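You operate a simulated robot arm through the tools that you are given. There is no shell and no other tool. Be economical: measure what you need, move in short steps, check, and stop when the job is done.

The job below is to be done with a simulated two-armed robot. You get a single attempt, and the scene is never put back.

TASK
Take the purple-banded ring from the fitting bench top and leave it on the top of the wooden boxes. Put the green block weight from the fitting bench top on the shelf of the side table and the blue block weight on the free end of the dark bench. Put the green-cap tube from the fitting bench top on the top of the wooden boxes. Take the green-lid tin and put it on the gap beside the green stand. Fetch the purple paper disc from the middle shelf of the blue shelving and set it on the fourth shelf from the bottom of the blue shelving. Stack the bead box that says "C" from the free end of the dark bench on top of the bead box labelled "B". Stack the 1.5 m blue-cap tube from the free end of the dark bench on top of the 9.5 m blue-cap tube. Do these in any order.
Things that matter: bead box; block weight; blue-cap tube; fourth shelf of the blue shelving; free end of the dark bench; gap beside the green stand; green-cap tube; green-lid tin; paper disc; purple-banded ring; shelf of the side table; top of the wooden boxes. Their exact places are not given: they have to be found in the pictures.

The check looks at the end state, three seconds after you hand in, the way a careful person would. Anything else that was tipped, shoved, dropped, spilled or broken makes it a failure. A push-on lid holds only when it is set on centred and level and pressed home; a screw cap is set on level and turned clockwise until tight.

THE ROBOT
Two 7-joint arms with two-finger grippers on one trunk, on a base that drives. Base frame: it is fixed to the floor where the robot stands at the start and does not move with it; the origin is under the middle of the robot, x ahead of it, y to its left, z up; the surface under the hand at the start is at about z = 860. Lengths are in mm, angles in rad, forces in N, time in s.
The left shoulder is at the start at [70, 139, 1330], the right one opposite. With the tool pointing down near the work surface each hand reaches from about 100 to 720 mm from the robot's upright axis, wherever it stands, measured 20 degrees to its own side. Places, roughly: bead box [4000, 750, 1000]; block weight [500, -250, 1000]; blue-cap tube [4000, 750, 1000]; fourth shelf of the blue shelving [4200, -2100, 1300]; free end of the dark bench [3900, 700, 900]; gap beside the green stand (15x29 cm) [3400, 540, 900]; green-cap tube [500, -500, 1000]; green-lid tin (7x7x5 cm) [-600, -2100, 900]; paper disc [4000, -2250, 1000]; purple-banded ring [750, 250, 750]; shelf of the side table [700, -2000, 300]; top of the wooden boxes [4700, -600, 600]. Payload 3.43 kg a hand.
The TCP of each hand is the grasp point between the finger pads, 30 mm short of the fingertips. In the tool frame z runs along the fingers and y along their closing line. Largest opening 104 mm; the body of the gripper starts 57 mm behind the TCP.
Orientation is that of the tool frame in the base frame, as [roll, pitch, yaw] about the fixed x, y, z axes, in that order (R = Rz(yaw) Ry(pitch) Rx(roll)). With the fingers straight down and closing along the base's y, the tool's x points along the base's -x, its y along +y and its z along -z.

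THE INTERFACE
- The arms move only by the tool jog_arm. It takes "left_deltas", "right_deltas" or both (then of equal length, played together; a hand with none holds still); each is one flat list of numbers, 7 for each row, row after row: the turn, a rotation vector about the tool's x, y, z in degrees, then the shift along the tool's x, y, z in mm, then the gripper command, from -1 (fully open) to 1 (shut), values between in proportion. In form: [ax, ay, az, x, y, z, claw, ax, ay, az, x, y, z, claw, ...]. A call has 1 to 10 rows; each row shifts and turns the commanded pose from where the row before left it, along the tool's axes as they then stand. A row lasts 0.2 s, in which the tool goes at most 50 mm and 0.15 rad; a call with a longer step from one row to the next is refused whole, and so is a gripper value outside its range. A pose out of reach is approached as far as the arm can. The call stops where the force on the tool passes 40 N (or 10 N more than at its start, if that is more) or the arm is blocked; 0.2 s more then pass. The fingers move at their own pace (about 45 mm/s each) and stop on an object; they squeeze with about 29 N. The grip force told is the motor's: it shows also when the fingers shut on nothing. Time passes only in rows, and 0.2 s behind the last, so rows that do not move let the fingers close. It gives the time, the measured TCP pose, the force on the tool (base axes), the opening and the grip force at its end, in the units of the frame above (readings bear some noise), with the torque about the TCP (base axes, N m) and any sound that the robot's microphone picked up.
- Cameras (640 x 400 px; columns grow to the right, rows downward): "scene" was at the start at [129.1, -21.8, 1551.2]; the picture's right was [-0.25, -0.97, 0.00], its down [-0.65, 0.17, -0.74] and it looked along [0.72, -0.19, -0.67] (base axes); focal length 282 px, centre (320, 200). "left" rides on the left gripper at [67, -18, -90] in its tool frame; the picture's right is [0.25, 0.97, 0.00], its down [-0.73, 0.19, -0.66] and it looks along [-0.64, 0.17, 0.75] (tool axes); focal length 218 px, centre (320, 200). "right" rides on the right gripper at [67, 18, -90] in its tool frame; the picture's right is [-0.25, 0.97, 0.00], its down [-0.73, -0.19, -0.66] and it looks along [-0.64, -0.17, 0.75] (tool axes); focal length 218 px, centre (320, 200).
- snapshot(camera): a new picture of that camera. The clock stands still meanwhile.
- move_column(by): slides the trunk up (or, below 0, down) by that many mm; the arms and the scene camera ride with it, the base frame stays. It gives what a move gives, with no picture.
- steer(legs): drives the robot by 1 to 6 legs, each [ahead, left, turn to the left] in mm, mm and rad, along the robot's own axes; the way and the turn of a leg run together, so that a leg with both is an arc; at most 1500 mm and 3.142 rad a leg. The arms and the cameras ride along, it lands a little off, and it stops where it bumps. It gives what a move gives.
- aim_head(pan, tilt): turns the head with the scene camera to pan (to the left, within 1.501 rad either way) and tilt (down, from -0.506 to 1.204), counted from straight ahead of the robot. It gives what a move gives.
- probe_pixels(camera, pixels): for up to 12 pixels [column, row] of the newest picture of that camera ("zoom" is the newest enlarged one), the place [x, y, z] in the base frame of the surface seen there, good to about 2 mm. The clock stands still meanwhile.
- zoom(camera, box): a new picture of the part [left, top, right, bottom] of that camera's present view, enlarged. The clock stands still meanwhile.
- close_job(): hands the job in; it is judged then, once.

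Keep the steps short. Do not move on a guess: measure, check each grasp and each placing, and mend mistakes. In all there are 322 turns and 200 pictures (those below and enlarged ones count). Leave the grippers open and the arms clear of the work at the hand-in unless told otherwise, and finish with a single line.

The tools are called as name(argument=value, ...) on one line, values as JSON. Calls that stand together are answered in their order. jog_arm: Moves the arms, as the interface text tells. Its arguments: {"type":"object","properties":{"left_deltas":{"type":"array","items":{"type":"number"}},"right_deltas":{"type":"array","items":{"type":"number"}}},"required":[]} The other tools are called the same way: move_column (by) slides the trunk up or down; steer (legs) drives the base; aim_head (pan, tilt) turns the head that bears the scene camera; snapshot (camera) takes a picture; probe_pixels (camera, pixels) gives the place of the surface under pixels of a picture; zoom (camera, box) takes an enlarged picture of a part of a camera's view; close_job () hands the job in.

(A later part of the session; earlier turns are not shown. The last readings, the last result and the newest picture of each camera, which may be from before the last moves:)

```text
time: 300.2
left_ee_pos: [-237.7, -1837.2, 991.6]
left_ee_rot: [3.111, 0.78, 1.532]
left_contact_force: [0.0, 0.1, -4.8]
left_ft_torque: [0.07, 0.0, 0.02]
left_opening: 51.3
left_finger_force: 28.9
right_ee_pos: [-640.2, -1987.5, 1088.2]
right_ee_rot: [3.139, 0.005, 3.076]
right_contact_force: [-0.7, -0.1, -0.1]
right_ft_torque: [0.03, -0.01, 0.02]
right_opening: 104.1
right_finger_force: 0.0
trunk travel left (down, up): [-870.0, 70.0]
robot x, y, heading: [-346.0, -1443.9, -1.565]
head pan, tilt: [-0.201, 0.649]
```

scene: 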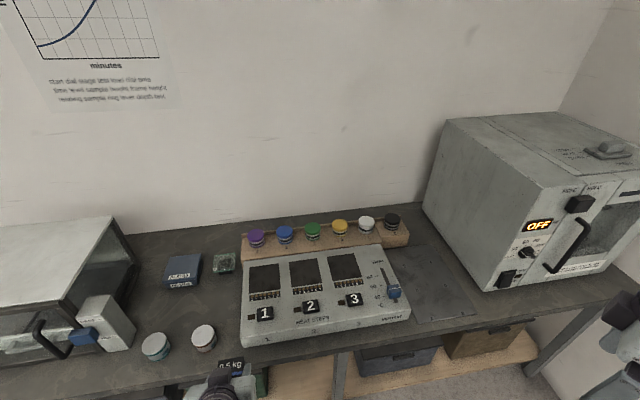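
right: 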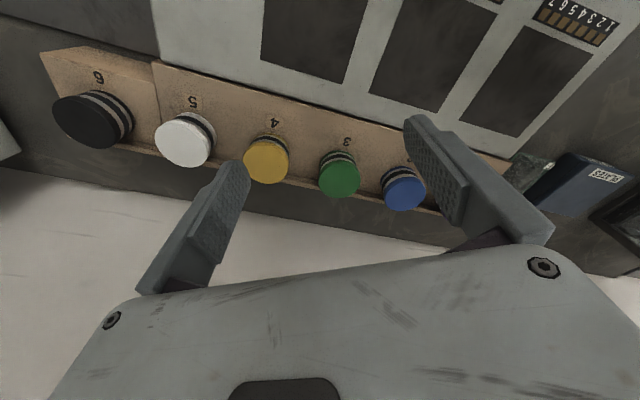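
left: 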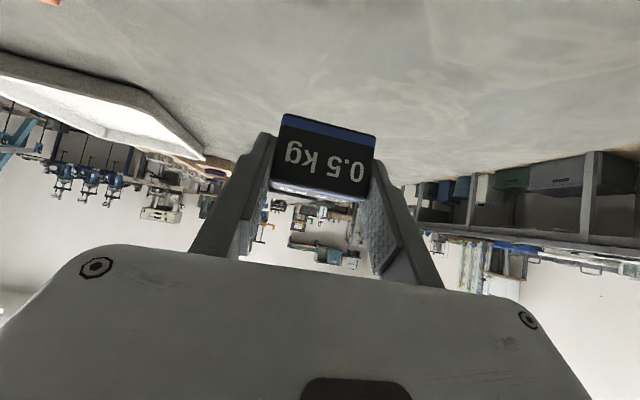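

jog_arm(right_deltas=[0, 0, 0, 0, 0, 40, -1, 0, 0, 0, -17, -27, 0, -1, 0, 0, 0, -17, -27, 0, -1, 0, 0, 0, -17, -27, 0, -1, 0, 0, 0, -16, -26, 0, -1, 0, 0, 0, 0, 0, 0, -1])

snapshot(camera="right")

```text
time: 301.6
left_ee_pos: [-238.4, -1838.9, 991.8]
left_ee_rot: [3.113, 0.779, 1.533]
left_contact_force: [0.0, -0.7, -4.7]
left_ft_torque: [0.09, 0.0, -0.01]
left_opening: 51.5
left_finger_force: 29.2
right_ee_pos: [-639.6, -1996.2, 1104.7]
right_ee_rot: [3.139, 0.005, 3.075]
right_contact_force: [0.1, -0.1, -0.1]
right_ft_torque: [-0.01, 0.02, 0.0]
right_opening: 104.0
right_finger_force: 0.1
right hand out of reach, approached as far as the arm can: row 1, 2, 3, 4, 5
trunk travel left (down, up): [-870.0, 70.0]
robot x, y, heading: [-346.7, -1446.7, -1.572]
head pan, tilt: [-0.201, 0.649]
```

```text
78 pictures are left
```

right: 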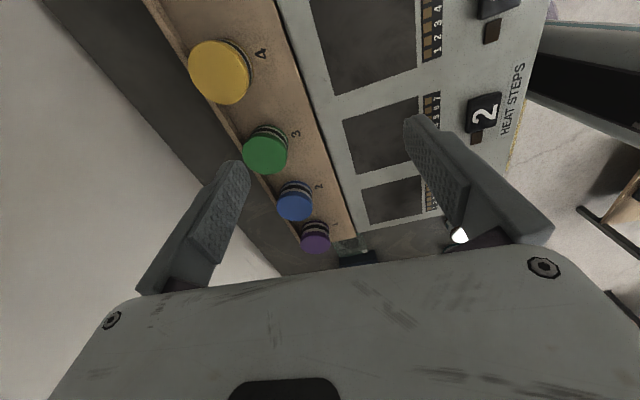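

aim_head(pan=-0.6, tilt=0.45)

snapshot(camera="scene")

```text
time: 302.5
left_ee_pos: [-238.4, -1838.0, 991.7]
left_ee_rot: [3.112, 0.779, 1.531]
left_contact_force: [-0.1, -0.2, -5.1]
left_ft_torque: [0.07, 0.02, -0.01]
left_opening: 51.4
left_finger_force: 28.9
right_ee_pos: [-641.0, -1997.0, 1104.2]
right_ee_rot: [3.138, 0.007, 3.074]
right_contact_force: [0.7, 0.0, 0.5]
right_ft_torque: [-0.02, -0.02, 0.02]
right_opening: 104.0
right_finger_force: 0.0
trunk travel left (down, up): [-870.0, 70.0]
robot x, y, heading: [-349.2, -1443.3, -1.57]
head pan, tilt: [-0.6, 0.45]
```

```text
77 pictures are left
```

scene: 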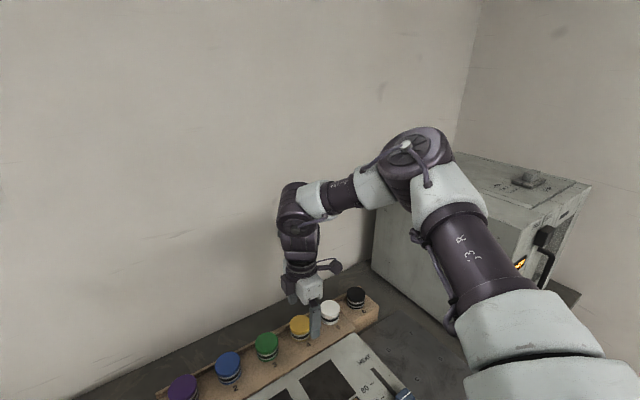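

The right arm reaches far only when the tool tilts outward. I turn the hand back, tilt it 32° forward, and meanwhile raise the left hand (the trunk must go down).

jog_arm(right_deltas=[0, 0, 8, 0, 0, 0, -1, 0, 0, 8, 0, 0, 0, -1, 0, 0, 8, 0, 0, 0, -1, 0, 0, 8, 0, 0, 0, -1, 0, 0, 8, 0, 0, 0, -1, 0, 0, 8, 0, 0, 0, -1, 0, 0, 8, 0, 0, 0, -1], left_deltas=[0, 0, 0, -29, 0, -29, 1, 0, 0, 0, -29, 0, -29, 1, 0, 0, 0, -29, 0, -29, 1, 0, 0, 0, -29, 0, -29, 1, 0, 0, 0, -29, 0, -29, 1, 0, 0, 0, 0, 0, 0, 1, 0, 0, 0, 0, 0, 0, 1])

jog_arm(right_deltas=[0, -8, 0, 0, 0, 0, -0.6, 0, -8, 0, 0, 0, 0, -0.6, 0, -8, 0, 0, 0, 0, -0.6, 0, -8, 0, 0, 0, 0, -0.6, 0, 0, 0, 0, 0, 0, -0.6])

```text
time: 302.9
left_ee_pos: [-167.3, -1831.2, 995.0]
left_ee_rot: [2.811, 0.733, 1.279]
left_contact_force: [0.8, 0.0, -5.3]
left_ft_torque: [0.06, 0.02, 0.02]
left_opening: 51.4
left_finger_force: 29.1
left hand out of reach, approached as far as the arm can: row 1, 2
right_ee_pos: [-638.4, -1995.8, 1105.4]
right_ee_rot: [3.138, 0.003, 2.943]
right_contact_force: [0.5, -0.2, 0.5]
right_ft_torque: [0.01, -0.03, 0.03]
right_opening: 104.0
right_finger_force: 0.0
trunk travel left (down, up): [-870.0, 70.0]
robot x, y, heading: [-349.5, -1441.2, -1.566]
head pan, tilt: [-0.6, 0.45]
stopped in row 2 (left hand): the arm was blocked; the commanded pose is now the measured one
```

```text
time: 304.1
left_ee_pos: [-169.0, -1830.4, 995.8]
left_ee_rot: [2.811, 0.732, 1.278]
left_contact_force: [0.2, -1.5, -5.1]
left_ft_torque: [0.07, -0.01, 0.0]
left_opening: 51.4
left_finger_force: 29.0
right_ee_pos: [-640.5, -1996.1, 1103.9]
right_ee_rot: [3.136, 0.563, 2.935]
right_contact_force: [0.1, -1.1, -0.2]
right_ft_torque: [-0.04, 0.04, 0.0]
right_opening: 83.1
right_finger_force: 0.1
trunk travel left (down, up): [-870.0, 70.0]
robot x, y, heading: [-347.1, -1442.0, -1.566]
head pan, tilt: [-0.6, 0.45]
```

The left arm reported being blocked. I look at it before doing anything else.

aim_head(pan=0.7, tilt=0.6)

snapshot(camera="scene")

snapshot(camera="left")

```text
time: 305.6
left_ee_pos: [-169.3, -1830.2, 996.4]
left_ee_rot: [2.81, 0.734, 1.277]
left_contact_force: [-0.7, -0.3, -4.8]
left_ft_torque: [0.07, 0.06, 0.0]
left_opening: 51.5
left_finger_force: 28.9
right_ee_pos: [-641.5, -1994.8, 1104.8]
right_ee_rot: [3.136, 0.563, 2.937]
right_contact_force: [-0.6, -0.4, -0.6]
right_ft_torque: [0.03, -0.02, -0.01]
right_opening: 83.2
right_finger_force: 0.1
trunk travel left (down, up): [-870.0, 70.0]
robot x, y, heading: [-348.2, -1441.3, -1.569]
head pan, tilt: [0.7, 0.6]
```

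```text
76 pictures are left
```

scene: 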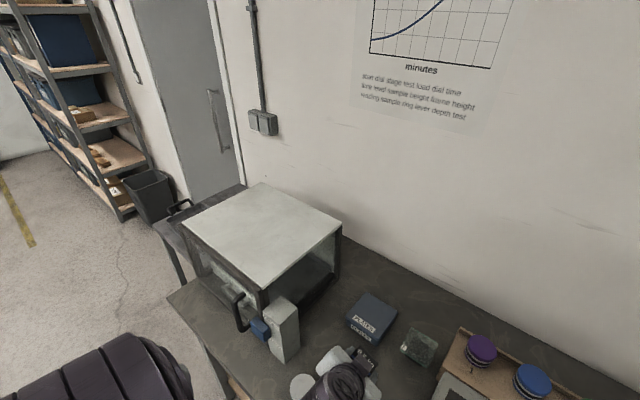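

```text
75 pictures are left
```

left: 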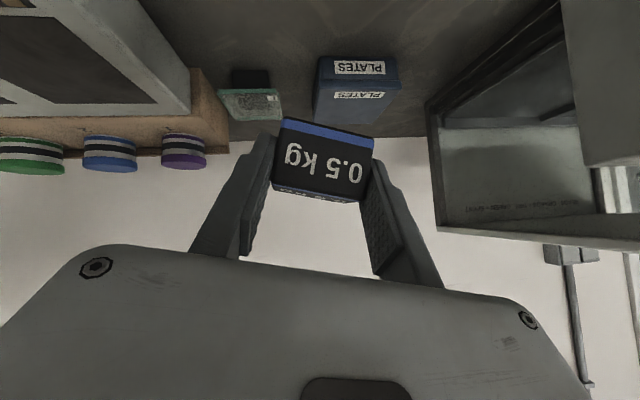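

Nothing was touched; it is only a joint limit of the tucked left arm. New plan: back off, restore both hands' poses, then turn the base ~35° left so the right shoulder faces the tin.

steer(legs=[[-250, 0, 0]])

jog_arm(right_deltas=[0, 8, 0, 0, 0, 0, -1, 0, 8, 0, 0, 0, 0, -1, 0, 8, 0, 0, 0, 0, -1, 0, 8.3, 0, 0, 0, 0, -1, 0, 0, 8.4, 0, 0, 0, -1, 0, 0, 8.4, 0, 0, 0, -1, 0, 0, 8.4, 0, 0, 0, -1, 0, 0, 8.4, 0, 0, 0, -1, 0, 0, 8.4, 0, 0, 0, -1, 0, 0, 6, 0, 0, 0, -1], left_deltas=[0, 0, 0, -25, 0, 25, 1, 0, 0, 0, -25, 0, 25, 1, 0, 0, 0, -25, 0, 25, 1, 4, -0.4, -5.9, 0, 0, 0, 1, 4, -0.4, -5.9, 0, 0, 0, 1, 0, 0, 0, 0, 0, 0, 1, 0, 0, 0, 0, 0, 0, 1, 0, 0, 0, 0, 0, 0, 1, 0, 0, 0, 0, 0, 0, 1, 0, 0, 0, 0, 0, 0, 1])

```text
time: 307.4
left_ee_pos: [-169.6, -1585.3, 996.3]
left_ee_rot: [2.809, 0.731, 1.278]
left_contact_force: [-0.2, 0.2, -4.5]
left_ft_torque: [0.09, 0.0, -0.01]
left_opening: 51.9
left_finger_force: 28.9
right_ee_pos: [-640.8, -1750.3, 1103.3]
right_ee_rot: [3.134, 0.562, 2.939]
right_contact_force: [-0.6, -0.1, -0.1]
right_ft_torque: [0.0, -0.02, -0.01]
right_opening: 83.4
right_finger_force: 0.0
trunk travel left (down, up): [-870.0, 70.0]
robot x, y, heading: [-349.2, -1195.4, -1.573]
head pan, tilt: [0.7, 0.6]
```

```text
time: 309.6
left_ee_pos: [-157.3, -1690.3, 994.0]
left_ee_rot: [3.07, 0.783, 1.507]
left_contact_force: [0.0, 0.9, -4.8]
left_ft_torque: [0.08, 0.0, 0.0]
left_opening: 51.3
left_finger_force: 29.3
right_ee_pos: [-640.8, -1749.5, 1104.6]
right_ee_rot: [3.139, 0.0, 2.101]
right_contact_force: [-0.3, 0.3, -0.4]
right_ft_torque: [0.0, -0.02, 0.0]
right_opening: 104.0
right_finger_force: 0.0
trunk travel left (down, up): [-870.0, 70.0]
robot x, y, heading: [-348.1, -1195.5, -1.563]
head pan, tilt: [0.7, 0.6]
```

probe_pixels(camera="scene", pixels=[[240, 312], [285, 340], [262, 290], [185, 225], [262, 332], [300, 385], [342, 225]])

jog_arm(right_deltas=[0, 0, 0, 47, -14.7, 0, -1, 0, 0, 0, 47, -14.7, 0, -1, 0, 0, 0, 47, -14.7, 0, -1, 0, 0, 0, 0, 0, 0, -1], left_deltas=[2.3, 0.3, -2, 0, 0, 0, 1, 0, 0, 0, 21, 0, -21, 1, 0, 0, 0, 21, 0, -21, 1, 0, 0, 0, 21, 0, -21, 1])

```text
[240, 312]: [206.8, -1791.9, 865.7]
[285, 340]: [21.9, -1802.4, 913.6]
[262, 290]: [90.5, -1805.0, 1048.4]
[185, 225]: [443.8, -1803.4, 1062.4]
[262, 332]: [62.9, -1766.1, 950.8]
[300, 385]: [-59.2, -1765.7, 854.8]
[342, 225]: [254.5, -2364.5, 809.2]
```

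```text
time: 310.6
left_ee_pos: [-176.2, -1598.4, 995.1]
left_ee_rot: [-3.06, 0.773, 1.608]
left_contact_force: [0.0, 0.9, -3.9]
left_ft_torque: [0.05, 0.0, 0.06]
left_opening: 51.4
left_finger_force: 29.4
right_ee_pos: [-750.9, -1648.6, 1104.3]
right_ee_rot: [3.139, -0.004, 2.104]
right_contact_force: [0.6, 0.4, -0.8]
right_ft_torque: [-0.01, 0.0, 0.01]
right_opening: 104.0
right_finger_force: 0.1
trunk travel left (down, up): [-870.0, 70.0]
robot x, y, heading: [-350.9, -1196.8, -1.566]
head pan, tilt: [0.7, 0.6]
```

steer(legs=[[0, 0, 0.6], [109, -272, 0]])

snapshot(camera="right")

```text
time: 314.2
left_ee_pos: [-137.6, -1673.2, 995.3]
left_ee_rot: [-3.069, 0.775, 2.204]
left_contact_force: [0.3, 0.5, -5.0]
left_ft_torque: [0.06, 0.03, 0.02]
left_opening: 51.2
left_finger_force: 29.3
right_ee_pos: [-586.1, -2041.5, 1104.8]
right_ee_rot: [3.141, -0.002, 2.706]
right_contact_force: [0.4, 0.0, -0.3]
right_ft_torque: [0.01, 0.0, 0.01]
right_opening: 103.9
right_finger_force: 0.0
trunk travel left (down, up): [-870.0, 70.0]
robot x, y, heading: [-514.4, -1438.2, -0.965]
head pan, tilt: [0.7, 0.6]
```

```text
74 pictures are left
```

right: 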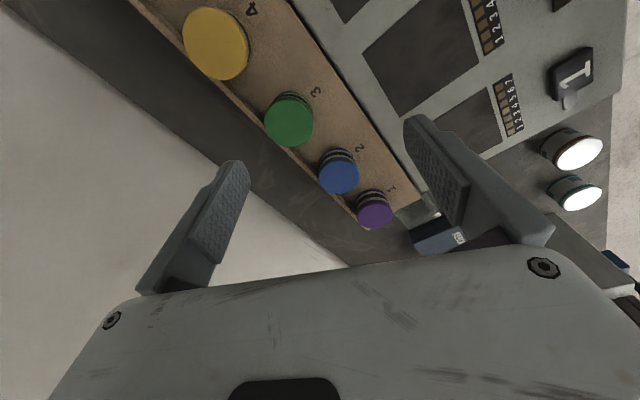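

probe_pixels(camera="right", pixels=[[266, 120], [312, 120], [289, 97], [289, 146], [289, 121], [322, 172], [335, 120], [250, 95]])

```text
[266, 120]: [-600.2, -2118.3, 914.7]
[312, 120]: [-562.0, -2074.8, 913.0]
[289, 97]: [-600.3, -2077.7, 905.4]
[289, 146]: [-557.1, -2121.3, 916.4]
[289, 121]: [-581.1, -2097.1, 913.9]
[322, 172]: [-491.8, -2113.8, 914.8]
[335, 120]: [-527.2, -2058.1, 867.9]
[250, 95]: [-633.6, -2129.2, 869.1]
```

jog_arm(right_deltas=[0, 0, 0, 0, 0, 42, -1, 0, 0, 0, 0, 0, 42, -1, 0, 0, 0, 0, 0, 35, -1, 0, 0, 0, -14.5, -24, 0, -1, 0, 0, 0, -14.5, -24, 0, -1, 0, 0, 0, 0, 0, 0, -1])

snapshot(camera="right")

```text
time: 315.6
left_ee_pos: [-139.6, -1674.5, 994.5]
left_ee_rot: [-3.068, 0.775, 2.204]
left_contact_force: [1.3, 0.3, -5.1]
left_ft_torque: [0.07, 0.06, -0.03]
left_opening: 51.4
left_finger_force: 28.6
right_ee_pos: [-585.8, -2090.9, 1002.9]
right_ee_rot: [3.138, -0.005, 2.704]
right_contact_force: [0.3, 0.3, -0.5]
right_ft_torque: [0.01, -0.02, 0.0]
right_opening: 103.8
right_finger_force: 0.0
right hand out of reach, approached as far as the arm can: row 4, 5
trunk travel left (down, up): [-870.0, 70.0]
robot x, y, heading: [-512.3, -1441.3, -0.964]
head pan, tilt: [0.7, 0.6]
```

```text
73 pictures are left
```

right: 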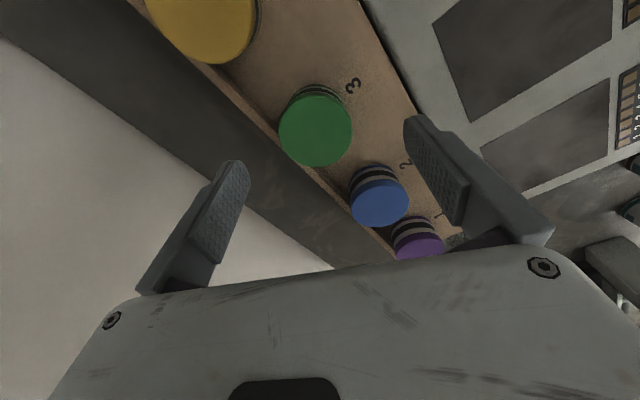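

steer(legs=[[30, 0, 0]])

jog_arm(right_deltas=[0, 0, 0, 0, 0, 30, -1, 0, 0, 0, 0, 0, 20, -1, 0, 0, 0, 0, 0, 0, -1])

snapshot(camera="right")

```text
time: 316.5
left_ee_pos: [-118.3, -1687.1, 996.4]
left_ee_rot: [-3.07, 0.776, 2.21]
left_contact_force: [0.4, 0.8, -3.4]
left_ft_torque: [0.07, 0.05, 0.0]
left_opening: 51.6
left_finger_force: 29.3
right_ee_pos: [-561.9, -2105.7, 1003.9]
right_ee_rot: [-3.14, 0.0, 2.713]
right_contact_force: [0.2, -1.1, 0.0]
right_ft_torque: [0.05, -0.01, 0.01]
right_opening: 103.9
right_finger_force: 0.1
trunk travel left (down, up): [-870.0, 70.0]
robot x, y, heading: [-488.9, -1464.1, -0.962]
head pan, tilt: [0.7, 0.6]
```

```text
time: 317.3
left_ee_pos: [-114.6, -1689.8, 994.0]
left_ee_rot: [-3.07, 0.775, 2.213]
left_contact_force: [-0.5, -0.9, -4.3]
left_ft_torque: [0.09, 0.07, 0.03]
left_opening: 51.7
left_finger_force: 29.1
right_ee_pos: [-566.0, -2090.1, 992.5]
right_ee_rot: [3.141, -0.001, 2.712]
right_contact_force: [0.4, 0.4, -0.5]
right_ft_torque: [-0.01, 0.02, 0.01]
right_opening: 104.0
right_finger_force: 0.1
right hand out of reach, approached as far as the arm can: row 1, 2
trunk travel left (down, up): [-870.0, 70.0]
robot x, y, heading: [-488.8, -1457.7, -0.955]
head pan, tilt: [0.7, 0.6]
```

```text
72 pictures are left
```

right: 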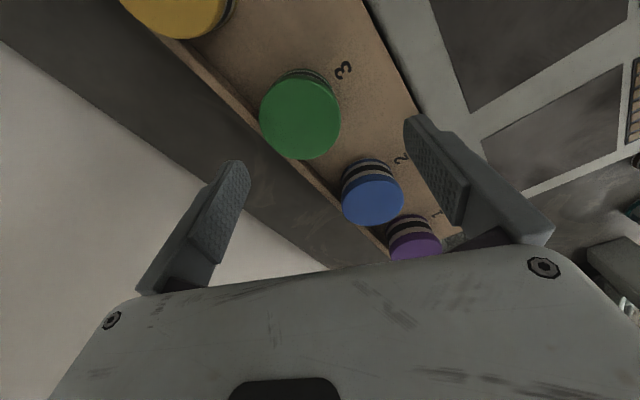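

Descending by arm drifts, so I lower by the trunk instead: first strafe 15 mm right to centre over the tin.

steer(legs=[[-2, -15, 0]])

move_column(by=-35)

snapshot(camera="right")

```text
time: 318.0
left_ee_pos: [-116.0, -1687.3, 992.5]
left_ee_rot: [-3.067, 0.77, 2.212]
left_contact_force: [0.0, -0.5, -5.1]
left_ft_torque: [0.07, 0.05, -0.01]
left_opening: 51.3
left_finger_force: 29.0
right_ee_pos: [-566.5, -2090.0, 991.2]
right_ee_rot: [-3.141, -0.001, 2.714]
right_contact_force: [-0.1, -0.3, 0.2]
right_ft_torque: [0.01, -0.02, 0.03]
right_opening: 104.3
right_finger_force: 0.0
trunk travel left (down, up): [-870.0, 70.0]
robot x, y, heading: [-488.0, -1454.3, -0.966]
head pan, tilt: [0.7, 0.6]
stopped in leg 1: the robot was blocked; the commanded pose is now the measured one
```

```text
time: 318.8
left_ee_pos: [-116.6, -1686.9, 959.6]
left_ee_rot: [-3.071, 0.773, 2.213]
left_contact_force: [0.2, -0.6, -5.0]
left_ft_torque: [0.1, 0.04, 0.02]
left_opening: 51.3
left_finger_force: 28.9
right_ee_pos: [-569.0, -2089.0, 958.4]
right_ee_rot: [3.141, 0.001, 2.714]
right_contact_force: [-1.1, -0.1, -0.1]
right_ft_torque: [0.01, 0.0, 0.01]
right_opening: 104.0
right_finger_force: 0.0
trunk travel left (down, up): [-835.0, 105.0]
robot x, y, heading: [-489.7, -1457.9, -0.956]
head pan, tilt: [0.7, 0.6]
```

```text
71 pictures are left
```

right: 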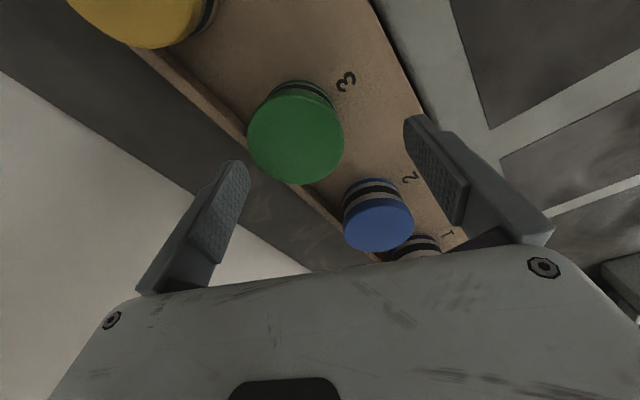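

jog_arm(right_deltas=[0, 0, 0, 6.7, -11.8, 0, -0.6, 0, 0, 0, 0, 0, 0, -0.6])

snapshot(camera="right")

probe_pixels(camera="right", pixels=[[250, 140], [340, 140], [295, 92], [295, 184], [295, 140], [215, 110], [222, 122], [230, 110], [200, 130], [345, 225], [375, 215]])

```text
time: 319.4
left_ee_pos: [-115.6, -1687.5, 957.9]
left_ee_rot: [-3.069, 0.774, 2.212]
left_contact_force: [-0.3, -0.7, -4.5]
left_ft_torque: [0.07, 0.04, -0.01]
left_opening: 51.4
left_finger_force: 28.2
right_ee_pos: [-578.2, -2096.8, 958.6]
right_ee_rot: [3.14, -0.003, 2.715]
right_contact_force: [0.3, 0.3, -0.3]
right_ft_torque: [0.0, -0.03, 0.0]
right_opening: 83.3
right_finger_force: 0.0
trunk travel left (down, up): [-835.0, 105.0]
robot x, y, heading: [-490.3, -1457.3, -0.961]
head pan, tilt: [0.7, 0.6]
```

```text
70 pictures are left
```

right: 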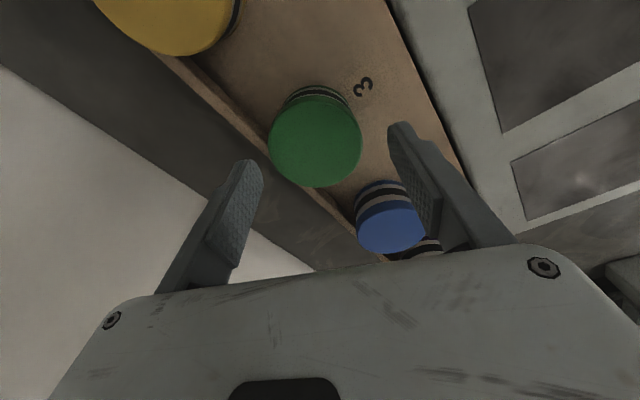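

```text
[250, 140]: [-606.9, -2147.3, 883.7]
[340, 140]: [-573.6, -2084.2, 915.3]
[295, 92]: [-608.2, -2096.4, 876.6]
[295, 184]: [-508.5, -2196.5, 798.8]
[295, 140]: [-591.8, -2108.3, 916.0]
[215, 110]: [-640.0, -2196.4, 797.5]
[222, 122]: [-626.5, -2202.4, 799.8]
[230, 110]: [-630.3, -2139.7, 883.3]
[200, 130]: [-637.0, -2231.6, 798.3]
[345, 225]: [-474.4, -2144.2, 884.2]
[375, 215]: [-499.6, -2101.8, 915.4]
```

Tin is centred; a lip behind it is at z 884, so I stop with the tips at 887 (TCP 917) and close.

move_column(by=-41)

jog_arm(right_deltas=[0, 0, 0, 0, 0, 0, 0.2, 0, 0, 0, 0, 0, 0, 0.6, 0, 0, 0, 0, 0, 0, 1, 0, 0, 0, 0, 0, 0, 1])

snapshot(camera="right")

```text
time: 320.2
left_ee_pos: [-116.6, -1685.6, 918.6]
left_ee_rot: [-3.068, 0.776, 2.212]
left_contact_force: [0.8, 0.3, -4.7]
left_ft_torque: [0.1, 0.03, -0.02]
left_opening: 51.6
left_finger_force: 29.1
right_ee_pos: [-579.0, -2096.7, 919.7]
right_ee_rot: [-3.135, 0.001, 2.713]
right_contact_force: [-5.1, -4.8, 26.5]
right_ft_torque: [-1.25, 0.55, -0.03]
right_opening: 81.6
right_finger_force: 0.1
trunk travel left (down, up): [-794.0, 146.0]
robot x, y, heading: [-487.2, -1457.6, -0.959]
head pan, tilt: [0.7, 0.6]
```

```text
time: 321.2
left_ee_pos: [-115.2, -1686.1, 917.1]
left_ee_rot: [-3.068, 0.774, 2.212]
left_contact_force: [-0.5, -0.2, -5.1]
left_ft_torque: [0.07, 0.07, 0.0]
left_opening: 51.2
left_finger_force: 28.9
right_ee_pos: [-578.0, -2095.9, 916.9]
right_ee_rot: [3.138, -0.003, 2.715]
right_contact_force: [1.5, 2.3, 0.5]
right_ft_torque: [0.25, -0.09, 0.05]
right_opening: 62.8
right_finger_force: 28.9
trunk travel left (down, up): [-794.0, 146.0]
robot x, y, heading: [-488.5, -1454.8, -0.958]
head pan, tilt: [0.7, 0.6]
```

```text
69 pictures are left
```

right: 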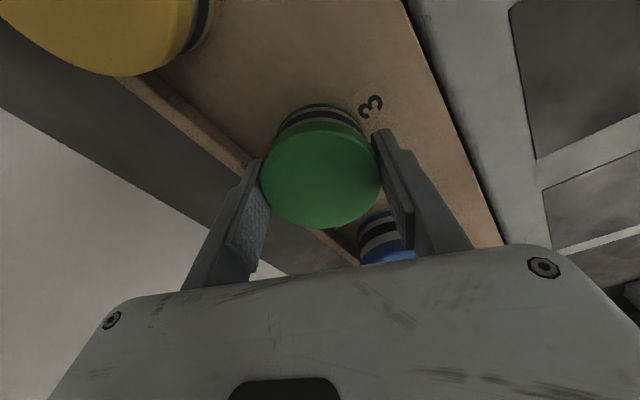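

The far finger touched the lip lightly, then closed on the tin (62.8 mm). Lift 60 by the trunk and check.

move_column(by=70)

snapshot(camera="right")

aim_head(pan=-0.6, tilt=0.6)

snapshot(camera="scene")

```text
time: 322.3
left_ee_pos: [-114.9, -1687.2, 988.8]
left_ee_rot: [-3.069, 0.771, 2.213]
left_contact_force: [0.6, 0.1, -4.2]
left_ft_torque: [0.06, 0.02, -0.01]
left_opening: 51.4
left_finger_force: 29.0
right_ee_pos: [-578.7, -2098.3, 987.3]
right_ee_rot: [-3.141, -0.002, 2.714]
right_contact_force: [0.0, 0.2, -1.0]
right_ft_torque: [0.01, -0.02, -0.02]
right_opening: 62.8
right_finger_force: 28.4
trunk travel left (down, up): [-864.0, 76.0]
robot x, y, heading: [-490.7, -1456.2, -0.955]
head pan, tilt: [0.7, 0.6]
```

```text
68 pictures are left
```

right: 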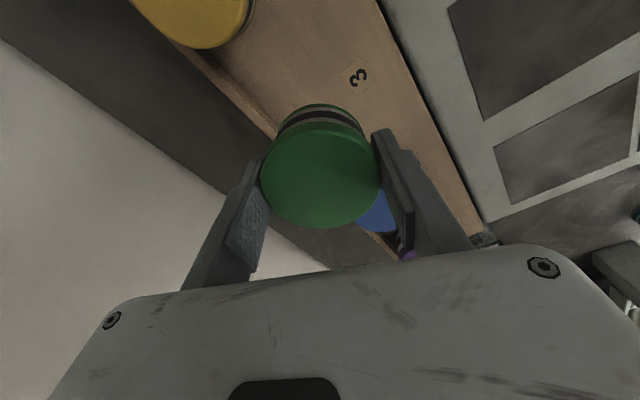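

```text
time: 323.8
left_ee_pos: [-115.5, -1686.8, 987.5]
left_ee_rot: [-3.069, 0.771, 2.212]
left_contact_force: [0.4, 0.3, -3.7]
left_ft_torque: [0.08, 0.03, 0.0]
left_opening: 51.3
left_finger_force: 28.8
right_ee_pos: [-578.3, -2097.7, 986.6]
right_ee_rot: [3.14, 0.0, 2.712]
right_contact_force: [-0.7, 0.3, -1.2]
right_ft_torque: [0.0, 0.01, 0.02]
right_opening: 62.5
right_finger_force: 28.7
trunk travel left (down, up): [-864.0, 76.0]
robot x, y, heading: [-489.4, -1454.5, -0.957]
head pan, tilt: [-0.6, 0.6]
```

```text
67 pictures are left
```

scene: 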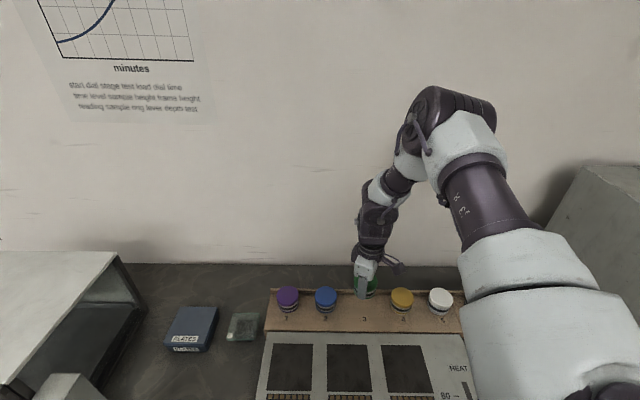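

Whole tin lifted from place 3. Raise fully, back away, turn and drive to the dark bench.

move_column(by=70)

steer(legs=[[-286, 202, 0], [0, 0, 0.957], [1500, 0, 0], [1500, 0, 0], [650, 750, 0], [0, 0, 1.571]])

aim_head(pan=0.0, tilt=0.55)

snapshot(camera="scene")

```text
time: 324.9
left_ee_pos: [-115.0, -1687.4, 1057.7]
left_ee_rot: [-3.069, 0.77, 2.214]
left_contact_force: [1.0, 0.7, -4.3]
left_ft_torque: [0.07, 0.01, -0.01]
left_opening: 51.7
left_finger_force: 28.8
right_ee_pos: [-578.9, -2098.0, 1056.1]
right_ee_rot: [-3.14, -0.002, 2.714]
right_contact_force: [0.7, 0.2, -2.2]
right_ft_torque: [-0.02, 0.01, 0.02]
right_opening: 62.5
right_finger_force: 29.0
trunk travel left (down, up): [-934.0, 6.0]
robot x, y, heading: [-489.8, -1454.1, -0.957]
head pan, tilt: [-0.6, 0.6]
```

```text
time: 352.0
left_ee_pos: [2970.8, -32.5, 1057.4]
left_ee_rot: [-3.07, 0.774, -1.554]
left_contact_force: [0.6, 0.4, -5.4]
left_ft_torque: [-0.13, 0.0, 0.02]
left_opening: 51.7
left_finger_force: 29.4
right_ee_pos: [3584.7, 30.4, 1056.7]
right_ee_rot: [3.141, -0.003, -1.052]
right_contact_force: [-0.4, 0.8, -0.4]
right_ft_torque: [0.0, -0.01, -0.02]
right_opening: 62.2
right_finger_force: 29.3
trunk travel left (down, up): [-934.0, 6.0]
robot x, y, heading: [3141.1, -436.6, 1.56]
head pan, tilt: [-0.6, 0.6]
```

```text
time: 353.0
left_ee_pos: [2969.9, -32.4, 1058.0]
left_ee_rot: [-3.071, 0.771, -1.551]
left_contact_force: [-0.3, 0.1, -4.3]
left_ft_torque: [-0.09, 0.0, 0.02]
left_opening: 51.6
left_finger_force: 28.9
right_ee_pos: [3584.7, 30.3, 1056.9]
right_ee_rot: [-3.141, 0.0, -1.052]
right_contact_force: [0.2, 0.3, -0.7]
right_ft_torque: [0.01, 0.01, -0.01]
right_opening: 62.4
right_finger_force: 29.0
trunk travel left (down, up): [-934.0, 6.0]
robot x, y, heading: [3139.4, -438.6, 1.562]
head pan, tilt: [0.0, 0.55]
```

```text
66 pictures are left
```

scene: 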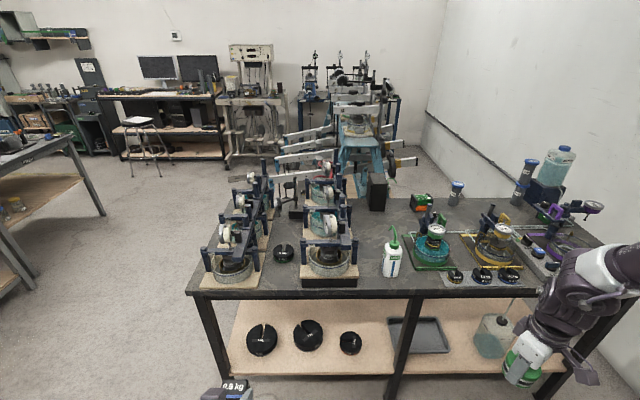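

zoom(camera="scene", box=[330, 170, 510, 300])

probe_pixels(camera="scene", pixels=[[356, 275], [355, 245], [385, 270], [400, 270], [372, 260], [378, 240], [375, 285], [408, 265], [410, 240], [400, 245], [393, 205], [372, 210]])

```text
3.08 times, centred on (420, 235) of scene
```

zoom: 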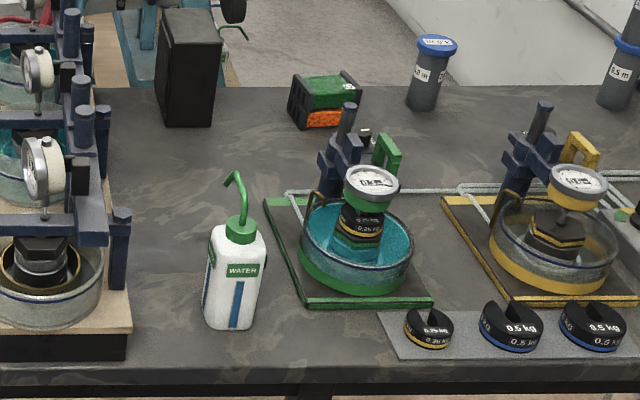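

```text
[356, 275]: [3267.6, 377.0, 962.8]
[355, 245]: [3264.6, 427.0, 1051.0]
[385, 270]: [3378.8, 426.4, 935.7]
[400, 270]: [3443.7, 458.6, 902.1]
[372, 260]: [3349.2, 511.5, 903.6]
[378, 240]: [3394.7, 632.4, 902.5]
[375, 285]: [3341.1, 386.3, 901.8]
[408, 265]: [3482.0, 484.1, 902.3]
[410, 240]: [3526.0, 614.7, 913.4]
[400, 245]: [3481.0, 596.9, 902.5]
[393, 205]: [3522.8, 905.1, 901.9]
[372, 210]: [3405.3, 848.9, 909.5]
```

probe_pixels(camera="scene", pixels=[[389, 228], [394, 230], [399, 226], [395, 239], [392, 262], [399, 250], [386, 250], [409, 230], [425, 208], [337, 205], [345, 225], [230, 240]])

zoom(camera="scene", box=[370, 210, 450, 290])

```text
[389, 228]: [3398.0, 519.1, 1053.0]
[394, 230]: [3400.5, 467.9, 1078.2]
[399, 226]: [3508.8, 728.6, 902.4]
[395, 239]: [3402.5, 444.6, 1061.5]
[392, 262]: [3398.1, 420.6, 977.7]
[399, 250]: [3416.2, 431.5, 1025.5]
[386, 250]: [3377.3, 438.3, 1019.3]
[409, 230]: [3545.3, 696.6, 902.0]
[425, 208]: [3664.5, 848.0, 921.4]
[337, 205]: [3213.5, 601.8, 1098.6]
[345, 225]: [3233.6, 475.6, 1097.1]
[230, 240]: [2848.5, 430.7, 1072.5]
```

```text
5.00 times, centred on (410, 250) of scene
```

zoom: 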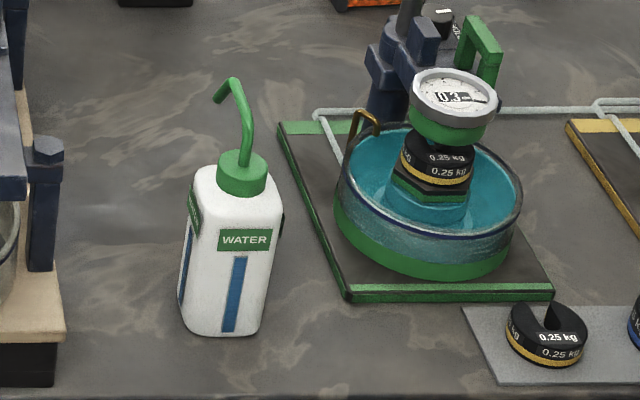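

The gap between the frames and the green stand holds a wash bottle (x 3375–3430, spout to z≈1090, tip y≈519). I will set the tin behind it at ≈(3412,605). First raise the tin over spout height.

jog_arm(right_deltas=[0, 0, 0, 0, 0, -35, 1, 0, 0, 0, 0, 0, -35, 1, 0, 0, 0, 0, 0, -35, 1, 0, 0, 0, 0, 0, 0, 1], left_deltas=[0, 0, 0, 0, 20, 0, 1, 0, 0, 0, 0, 20, 0, 1, 0, 0, 0, 0, 20, 0, 1, 0, 0, 0, 0, 0, 0, 1])

```text
time: 354.0
left_ee_pos: [2911.8, -32.3, 1054.8]
left_ee_rot: [-3.072, 0.773, -1.555]
left_contact_force: [0.3, 0.8, -4.5]
left_ft_torque: [-0.13, 0.02, 0.01]
left_opening: 51.4
left_finger_force: 29.3
right_ee_pos: [3587.4, 31.1, 1160.5]
right_ee_rot: [-3.141, 0.001, -1.052]
right_contact_force: [-0.4, -0.1, -1.5]
right_ft_torque: [-0.01, -0.02, -0.03]
right_opening: 62.1
right_finger_force: 29.0
trunk travel left (down, up): [-934.0, 6.0]
robot x, y, heading: [3141.5, -439.9, 1.565]
head pan, tilt: [0.0, 0.55]
```

steer(legs=[[0, 175, 0.005], [480, 0, 0]])

aim_head(pan=-0.6, tilt=0.65)

snapshot(camera="scene")

snapshot(camera="right")

```text
time: 358.0
left_ee_pos: [2725.9, 443.6, 1053.8]
left_ee_rot: [-3.069, 0.772, -1.542]
left_contact_force: [0.3, -0.8, -5.1]
left_ft_torque: [-0.09, 0.02, 0.0]
left_opening: 51.5
left_finger_force: 29.2
right_ee_pos: [3401.5, 515.0, 1162.9]
right_ee_rot: [-3.141, -0.001, -1.042]
right_contact_force: [0.5, -0.6, -1.3]
right_ft_torque: [-0.02, 0.0, 0.0]
right_opening: 62.3
right_finger_force: 29.0
trunk travel left (down, up): [-934.0, 6.0]
robot x, y, heading: [2964.5, 43.8, 1.57]
head pan, tilt: [0.0, 0.55]
```

```text
time: 359.0
left_ee_pos: [2726.9, 444.2, 1054.5]
left_ee_rot: [-3.07, 0.77, -1.541]
left_contact_force: [0.3, 0.6, -3.3]
left_ft_torque: [-0.05, -0.02, 0.02]
left_opening: 51.4
left_finger_force: 28.3
right_ee_pos: [3401.2, 515.6, 1161.0]
right_ee_rot: [3.14, -0.001, -1.041]
right_contact_force: [0.7, 0.4, -1.3]
right_ft_torque: [0.01, 0.0, 0.03]
right_opening: 62.2
right_finger_force: 29.1
trunk travel left (down, up): [-934.0, 6.0]
robot x, y, heading: [2959.5, 39.4, 1.567]
head pan, tilt: [-0.6, 0.649]
```

```text
63 pictures are left
```

scene: 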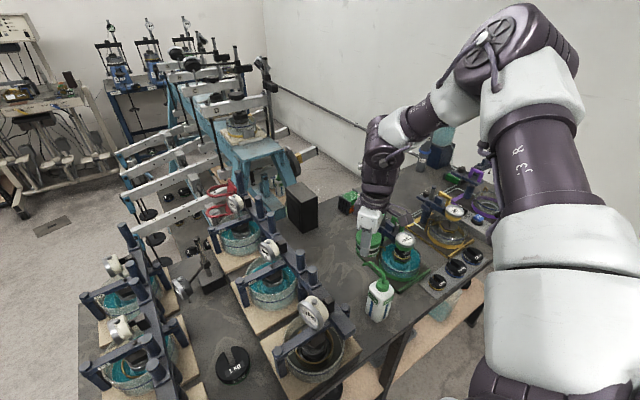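

```text
62 pictures are left
```

right: 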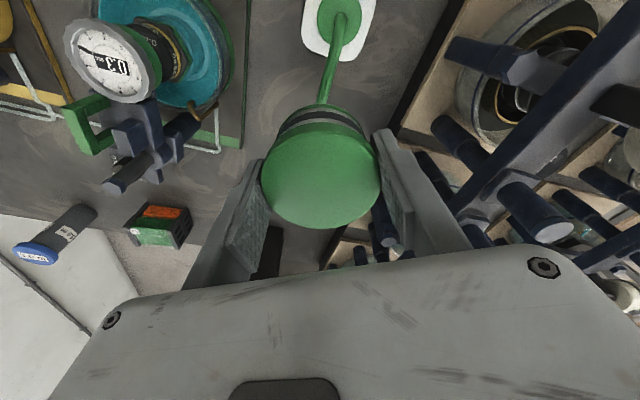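

steer(legs=[[92, -10, 0]])

probe_pixels(camera="scene", pixels=[[520, 80], [480, 110], [400, 120], [540, 160], [350, 240], [400, 240], [381, 300], [380, 270]])

jog_arm(right_deltas=[0, 0, 0, 0, 0, 25, 1, 0, 0, 0, 0, 0, 25, 1, 0, 0, 0, 0, 0, 25, 1, 0, 0, 0, 0, 0, 0, 1])

snapshot(camera="right")

```text
time: 360.1
left_ee_pos: [2735.5, 531.3, 1055.8]
left_ee_rot: [-3.069, 0.776, -1.542]
left_contact_force: [-0.1, -0.5, -5.2]
left_ft_torque: [-0.07, -0.02, 0.02]
left_opening: 51.5
left_finger_force: 28.7
right_ee_pos: [3410.3, 600.0, 1164.1]
right_ee_rot: [-3.138, 0.001, -1.043]
right_contact_force: [-0.4, -1.4, -0.5]
right_ft_torque: [0.04, 0.03, -0.01]
right_opening: 62.3
right_finger_force: 28.6
trunk travel left (down, up): [-934.0, 6.0]
robot x, y, heading: [2969.0, 133.2, 1.574]
head pan, tilt: [-0.6, 0.649]
```

```text
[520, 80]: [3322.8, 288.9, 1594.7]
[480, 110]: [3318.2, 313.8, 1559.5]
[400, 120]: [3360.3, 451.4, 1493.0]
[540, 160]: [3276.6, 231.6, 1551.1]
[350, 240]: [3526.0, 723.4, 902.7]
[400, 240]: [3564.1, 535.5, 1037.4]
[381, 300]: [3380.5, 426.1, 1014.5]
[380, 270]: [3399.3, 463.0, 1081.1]
```

```text
time: 361.1
left_ee_pos: [2736.2, 536.3, 1054.6]
left_ee_rot: [-3.07, 0.77, -1.544]
left_contact_force: [-0.2, -0.5, -4.7]
left_ft_torque: [-0.1, 0.0, -0.04]
left_opening: 51.4
left_finger_force: 29.4
right_ee_pos: [3412.4, 604.3, 1085.8]
right_ee_rot: [-3.141, -0.002, -1.041]
right_contact_force: [0.7, 0.8, -0.2]
right_ft_torque: [-0.03, 0.01, -0.01]
right_opening: 62.0
right_finger_force: 28.5
trunk travel left (down, up): [-934.0, 6.0]
robot x, y, heading: [2968.7, 133.4, 1.572]
head pan, tilt: [-0.6, 0.649]
```

```text
61 pictures are left
```

right: 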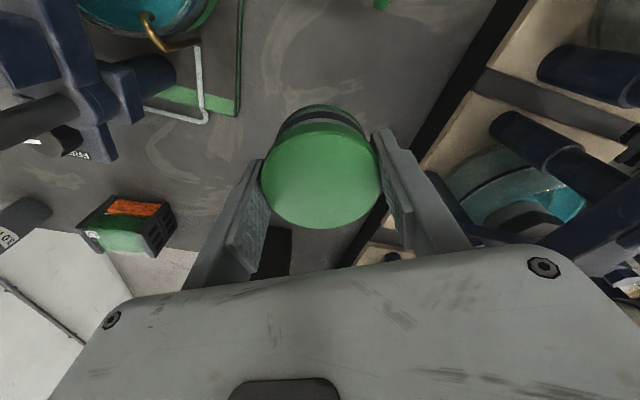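

move_column(by=-125)

jog_arm(right_deltas=[0, 0, 0, 0, 0, 3, 1, 0, 0, 0, 0, 0, 1, 1, 0, 0, 0, 0, 0, 1, 1, 0, 0, 0, 0, 0, 1, 1, 0, 0, 0, 0, 0, 0, 1])

```text
time: 362.2
left_ee_pos: [2737.2, 542.7, 968.1]
left_ee_rot: [-3.055, 0.794, -1.528]
left_contact_force: [3.2, 4.0, -0.1]
left_ft_torque: [-0.61, 0.18, 0.24]
left_opening: 51.2
left_finger_force: 28.5
right_ee_pos: [3412.2, 605.2, 990.1]
right_ee_rot: [3.139, -0.005, -1.042]
right_contact_force: [-0.5, 0.5, -1.5]
right_ft_torque: [0.0, 0.02, -0.01]
right_opening: 62.0
right_finger_force: 29.1
trunk travel left (down, up): [-840.0, 100.0]
robot x, y, heading: [2971.8, 131.5, 1.574]
head pan, tilt: [-0.6, 0.649]
stopped: the force on the tool passed its limit at 70 N (the readings are from after the stop); the commanded pose is now the measured one
```

```text
time: 363.4
left_ee_pos: [2735.2, 540.7, 968.0]
left_ee_rot: [-3.055, 0.794, -1.526]
left_contact_force: [0.2, 0.9, -4.5]
left_ft_torque: [-0.2, 0.01, 0.02]
left_opening: 51.4
left_finger_force: 29.7
right_ee_pos: [3412.4, 604.0, 984.3]
right_ee_rot: [3.141, -0.001, -1.042]
right_contact_force: [0.2, 0.2, -0.8]
right_ft_torque: [0.0, -0.08, 0.02]
right_opening: 62.1
right_finger_force: 28.2
trunk travel left (down, up): [-840.0, 100.0]
robot x, y, heading: [2969.1, 132.7, 1.569]
head pan, tilt: [-0.6, 0.649]
```

The left hand (with the blue block) touched something on the way down. Look there at once.

snapshot(camera="left")

aim_head(pan=0.3, tilt=0.75)

snapshot(camera="scene")

```text
60 pictures are left
```

left: 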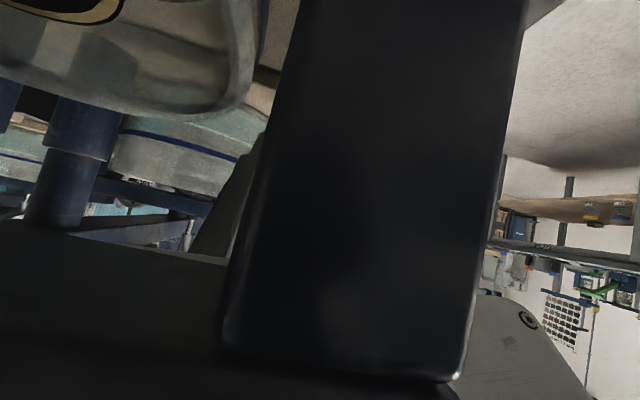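

```text
time: 364.6
left_ee_pos: [2735.8, 542.3, 968.8]
left_ee_rot: [-3.055, 0.793, -1.525]
left_contact_force: [0.3, 0.3, -5.4]
left_ft_torque: [-0.08, 0.05, 0.0]
left_opening: 51.3
left_finger_force: 29.1
right_ee_pos: [3411.5, 605.0, 984.5]
right_ee_rot: [-3.141, -0.001, -1.042]
right_contact_force: [0.6, 0.7, -2.2]
right_ft_torque: [-0.01, -0.01, -0.01]
right_opening: 61.9
right_finger_force: 28.6
trunk travel left (down, up): [-840.0, 100.0]
robot x, y, heading: [2969.0, 130.1, 1.575]
head pan, tilt: [0.3, 0.75]
```

```text
59 pictures are left
```

scene: 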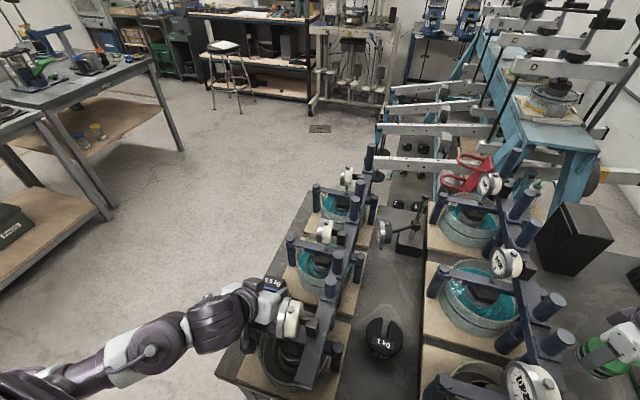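

The hand's camera side came down on the post of the leftmost frame. I raise the trunk again and inspect that frame.

move_column(by=95)

zoom(camera="scene", box=[200, 150, 420, 400])

snapshot(camera="left")

```text
time: 365.9
left_ee_pos: [2735.2, 542.1, 1065.1]
left_ee_rot: [-3.055, 0.794, -1.525]
left_contact_force: [-0.1, 0.7, -4.9]
left_ft_torque: [-0.11, -0.01, -0.02]
left_opening: 51.1
left_finger_force: 28.7
right_ee_pos: [3410.5, 604.8, 1079.8]
right_ee_rot: [3.139, -0.002, -1.043]
right_contact_force: [-0.3, 0.7, -1.4]
right_ft_torque: [0.04, -0.02, 0.0]
right_opening: 61.8
right_finger_force: 28.7
trunk travel left (down, up): [-935.0, 5.0]
robot x, y, heading: [2970.2, 134.2, 1.572]
head pan, tilt: [0.3, 0.75]
```

```text
1.60 times, centred on (310, 275) of scene
```

zoom: 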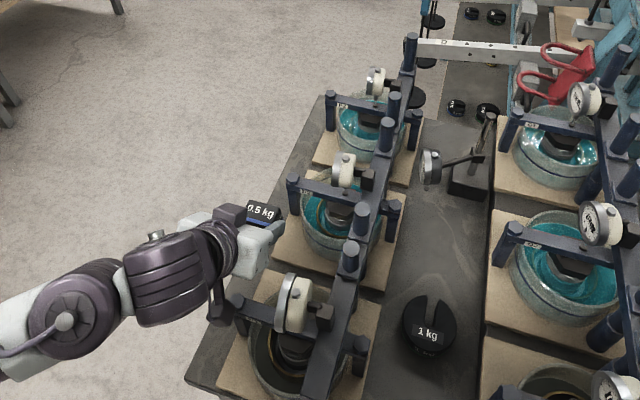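

```text
57 pictures are left
```

left: 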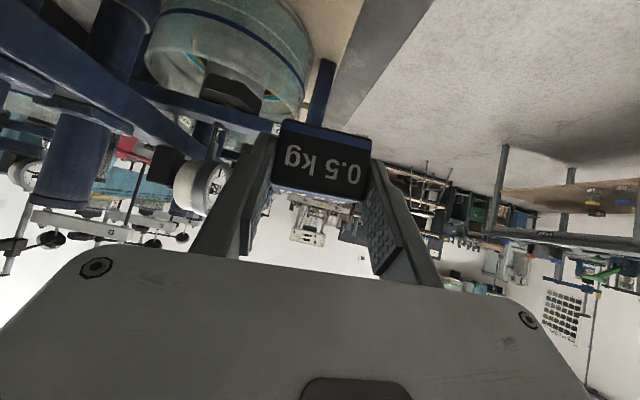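

The frame stands straight, unharmed. I move the left hand further out to the left before lowering again.

probe_pixels(camera="zoom", pixels=[[205, 375], [260, 250], [320, 110], [240, 300], [290, 185], [225, 315]])

jog_arm(left_deltas=[0, 0, 0, 0, 40, 0, 1, 0, 0, 0, 0, 40, 0, 1, 0, 0, 0, 0, 40, 0, 1, 0, 0, 0, 0, 40, 0, 1, 0, 0, 0, 0, 0, 0, 1])

```text
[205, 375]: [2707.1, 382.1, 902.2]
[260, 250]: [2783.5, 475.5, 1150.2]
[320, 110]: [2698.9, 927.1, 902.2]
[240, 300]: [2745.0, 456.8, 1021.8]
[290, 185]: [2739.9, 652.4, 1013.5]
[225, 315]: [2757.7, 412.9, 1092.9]
```

```text
time: 367.1
left_ee_pos: [2577.4, 544.7, 1053.2]
left_ee_rot: [-3.053, 0.796, -1.526]
left_contact_force: [-0.4, -0.1, -4.9]
left_ft_torque: [-0.11, 0.04, 0.01]
left_opening: 51.4
left_finger_force: 28.9
right_ee_pos: [3410.6, 604.7, 1080.3]
right_ee_rot: [3.141, -0.002, -1.043]
right_contact_force: [-0.3, -0.4, -1.4]
right_ft_torque: [0.02, 0.01, 0.01]
right_opening: 61.8
right_finger_force: 28.9
trunk travel left (down, up): [-935.0, 5.0]
robot x, y, heading: [2971.0, 127.0, 1.57]
head pan, tilt: [0.3, 0.75]
```

move_column(by=-118)

jog_arm(right_deltas=[0, 0, 0, 0, 0, 3, 1, 0, 0, 0, 0, 0, 1, 1, 0, 0, 0, 0, 0, 1, 1, 0, 0, 0, 0, 0, 0, 1])

```text
time: 368.6
left_ee_pos: [2577.1, 545.0, 936.2]
left_ee_rot: [-3.054, 0.797, -1.526]
left_contact_force: [-0.1, 0.1, -4.7]
left_ft_torque: [-0.11, 0.04, 0.01]
left_opening: 51.1
left_finger_force: 28.9
right_ee_pos: [3410.5, 604.7, 961.5]
right_ee_rot: [-3.141, -0.002, -1.041]
right_contact_force: [0.2, 0.3, -1.1]
right_ft_torque: [0.01, 0.01, 0.0]
right_opening: 61.4
right_finger_force: 29.0
trunk travel left (down, up): [-817.0, 123.0]
robot x, y, heading: [2969.6, 128.8, 1.574]
head pan, tilt: [0.3, 0.75]
```

```text
time: 369.6
left_ee_pos: [2575.9, 544.2, 935.5]
left_ee_rot: [-3.055, 0.795, -1.526]
left_contact_force: [-1.1, -0.3, -4.5]
left_ft_torque: [-0.07, -0.03, -0.02]
left_opening: 51.1
left_finger_force: 29.0
right_ee_pos: [3411.8, 605.7, 956.8]
right_ee_rot: [-3.14, -0.002, -1.041]
right_contact_force: [-0.2, -0.1, -1.8]
right_ft_torque: [-0.01, -0.03, 0.02]
right_opening: 62.1
right_finger_force: 29.3
trunk travel left (down, up): [-817.0, 123.0]
robot x, y, heading: [2970.3, 128.7, 1.573]
head pan, tilt: [0.3, 0.75]
```

jog_arm(right_deltas=[0, 0, 0, 0, 0, 1, 1, 0, 0, 0, 0, 0, 1, 1, 0, 0, 0, 0, 0, 1, 1, 0, 0, 0, 0, 0, 0, 1])

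snapshot(camera="right")

```text
time: 370.6
left_ee_pos: [2575.9, 543.7, 935.2]
left_ee_rot: [-3.053, 0.795, -1.525]
left_contact_force: [-0.2, -0.6, -3.9]
left_ft_torque: [-0.09, -0.01, 0.02]
left_opening: 51.6
left_finger_force: 29.3
right_ee_pos: [3410.7, 604.8, 954.7]
right_ee_rot: [3.14, 0.0, -1.041]
right_contact_force: [-1.2, -1.0, -1.1]
right_ft_torque: [0.01, -0.01, -0.02]
right_opening: 61.9
right_finger_force: 29.1
trunk travel left (down, up): [-817.0, 123.0]
robot x, y, heading: [2969.3, 132.0, 1.575]
head pan, tilt: [0.3, 0.75]
```

```text
56 pictures are left
```

right: 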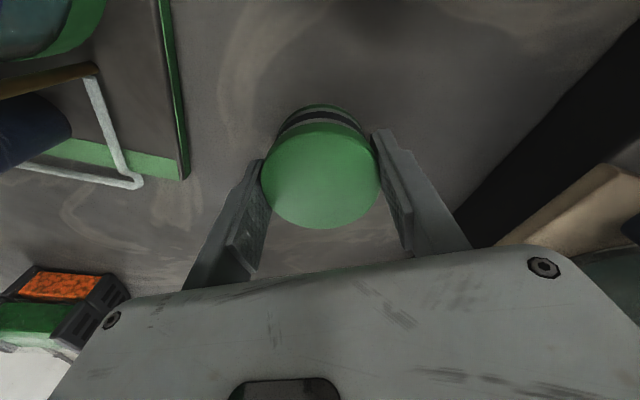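

jog_arm(right_deltas=[0, 0, 0, 0, 0, 1, 1, 0, 0, 0, 0, 0, 1, 1, 0, 0, 0, 0, 0, 1, 1, 0, 0, 0, 0, 0, 0, 1])

```text
time: 371.6
left_ee_pos: [2576.6, 545.2, 936.2]
left_ee_rot: [-3.054, 0.796, -1.526]
left_contact_force: [-0.3, 0.4, -5.3]
left_ft_torque: [-0.09, 0.04, -0.02]
left_opening: 51.2
left_finger_force: 28.6
right_ee_pos: [3410.6, 603.5, 950.0]
right_ee_rot: [3.14, -0.002, -1.042]
right_contact_force: [-0.5, -0.4, -2.3]
right_ft_torque: [-0.04, 0.01, 0.03]
right_opening: 61.6
right_finger_force: 29.7
trunk travel left (down, up): [-817.0, 123.0]
robot x, y, heading: [2970.2, 134.0, 1.575]
head pan, tilt: [0.3, 0.75]
```

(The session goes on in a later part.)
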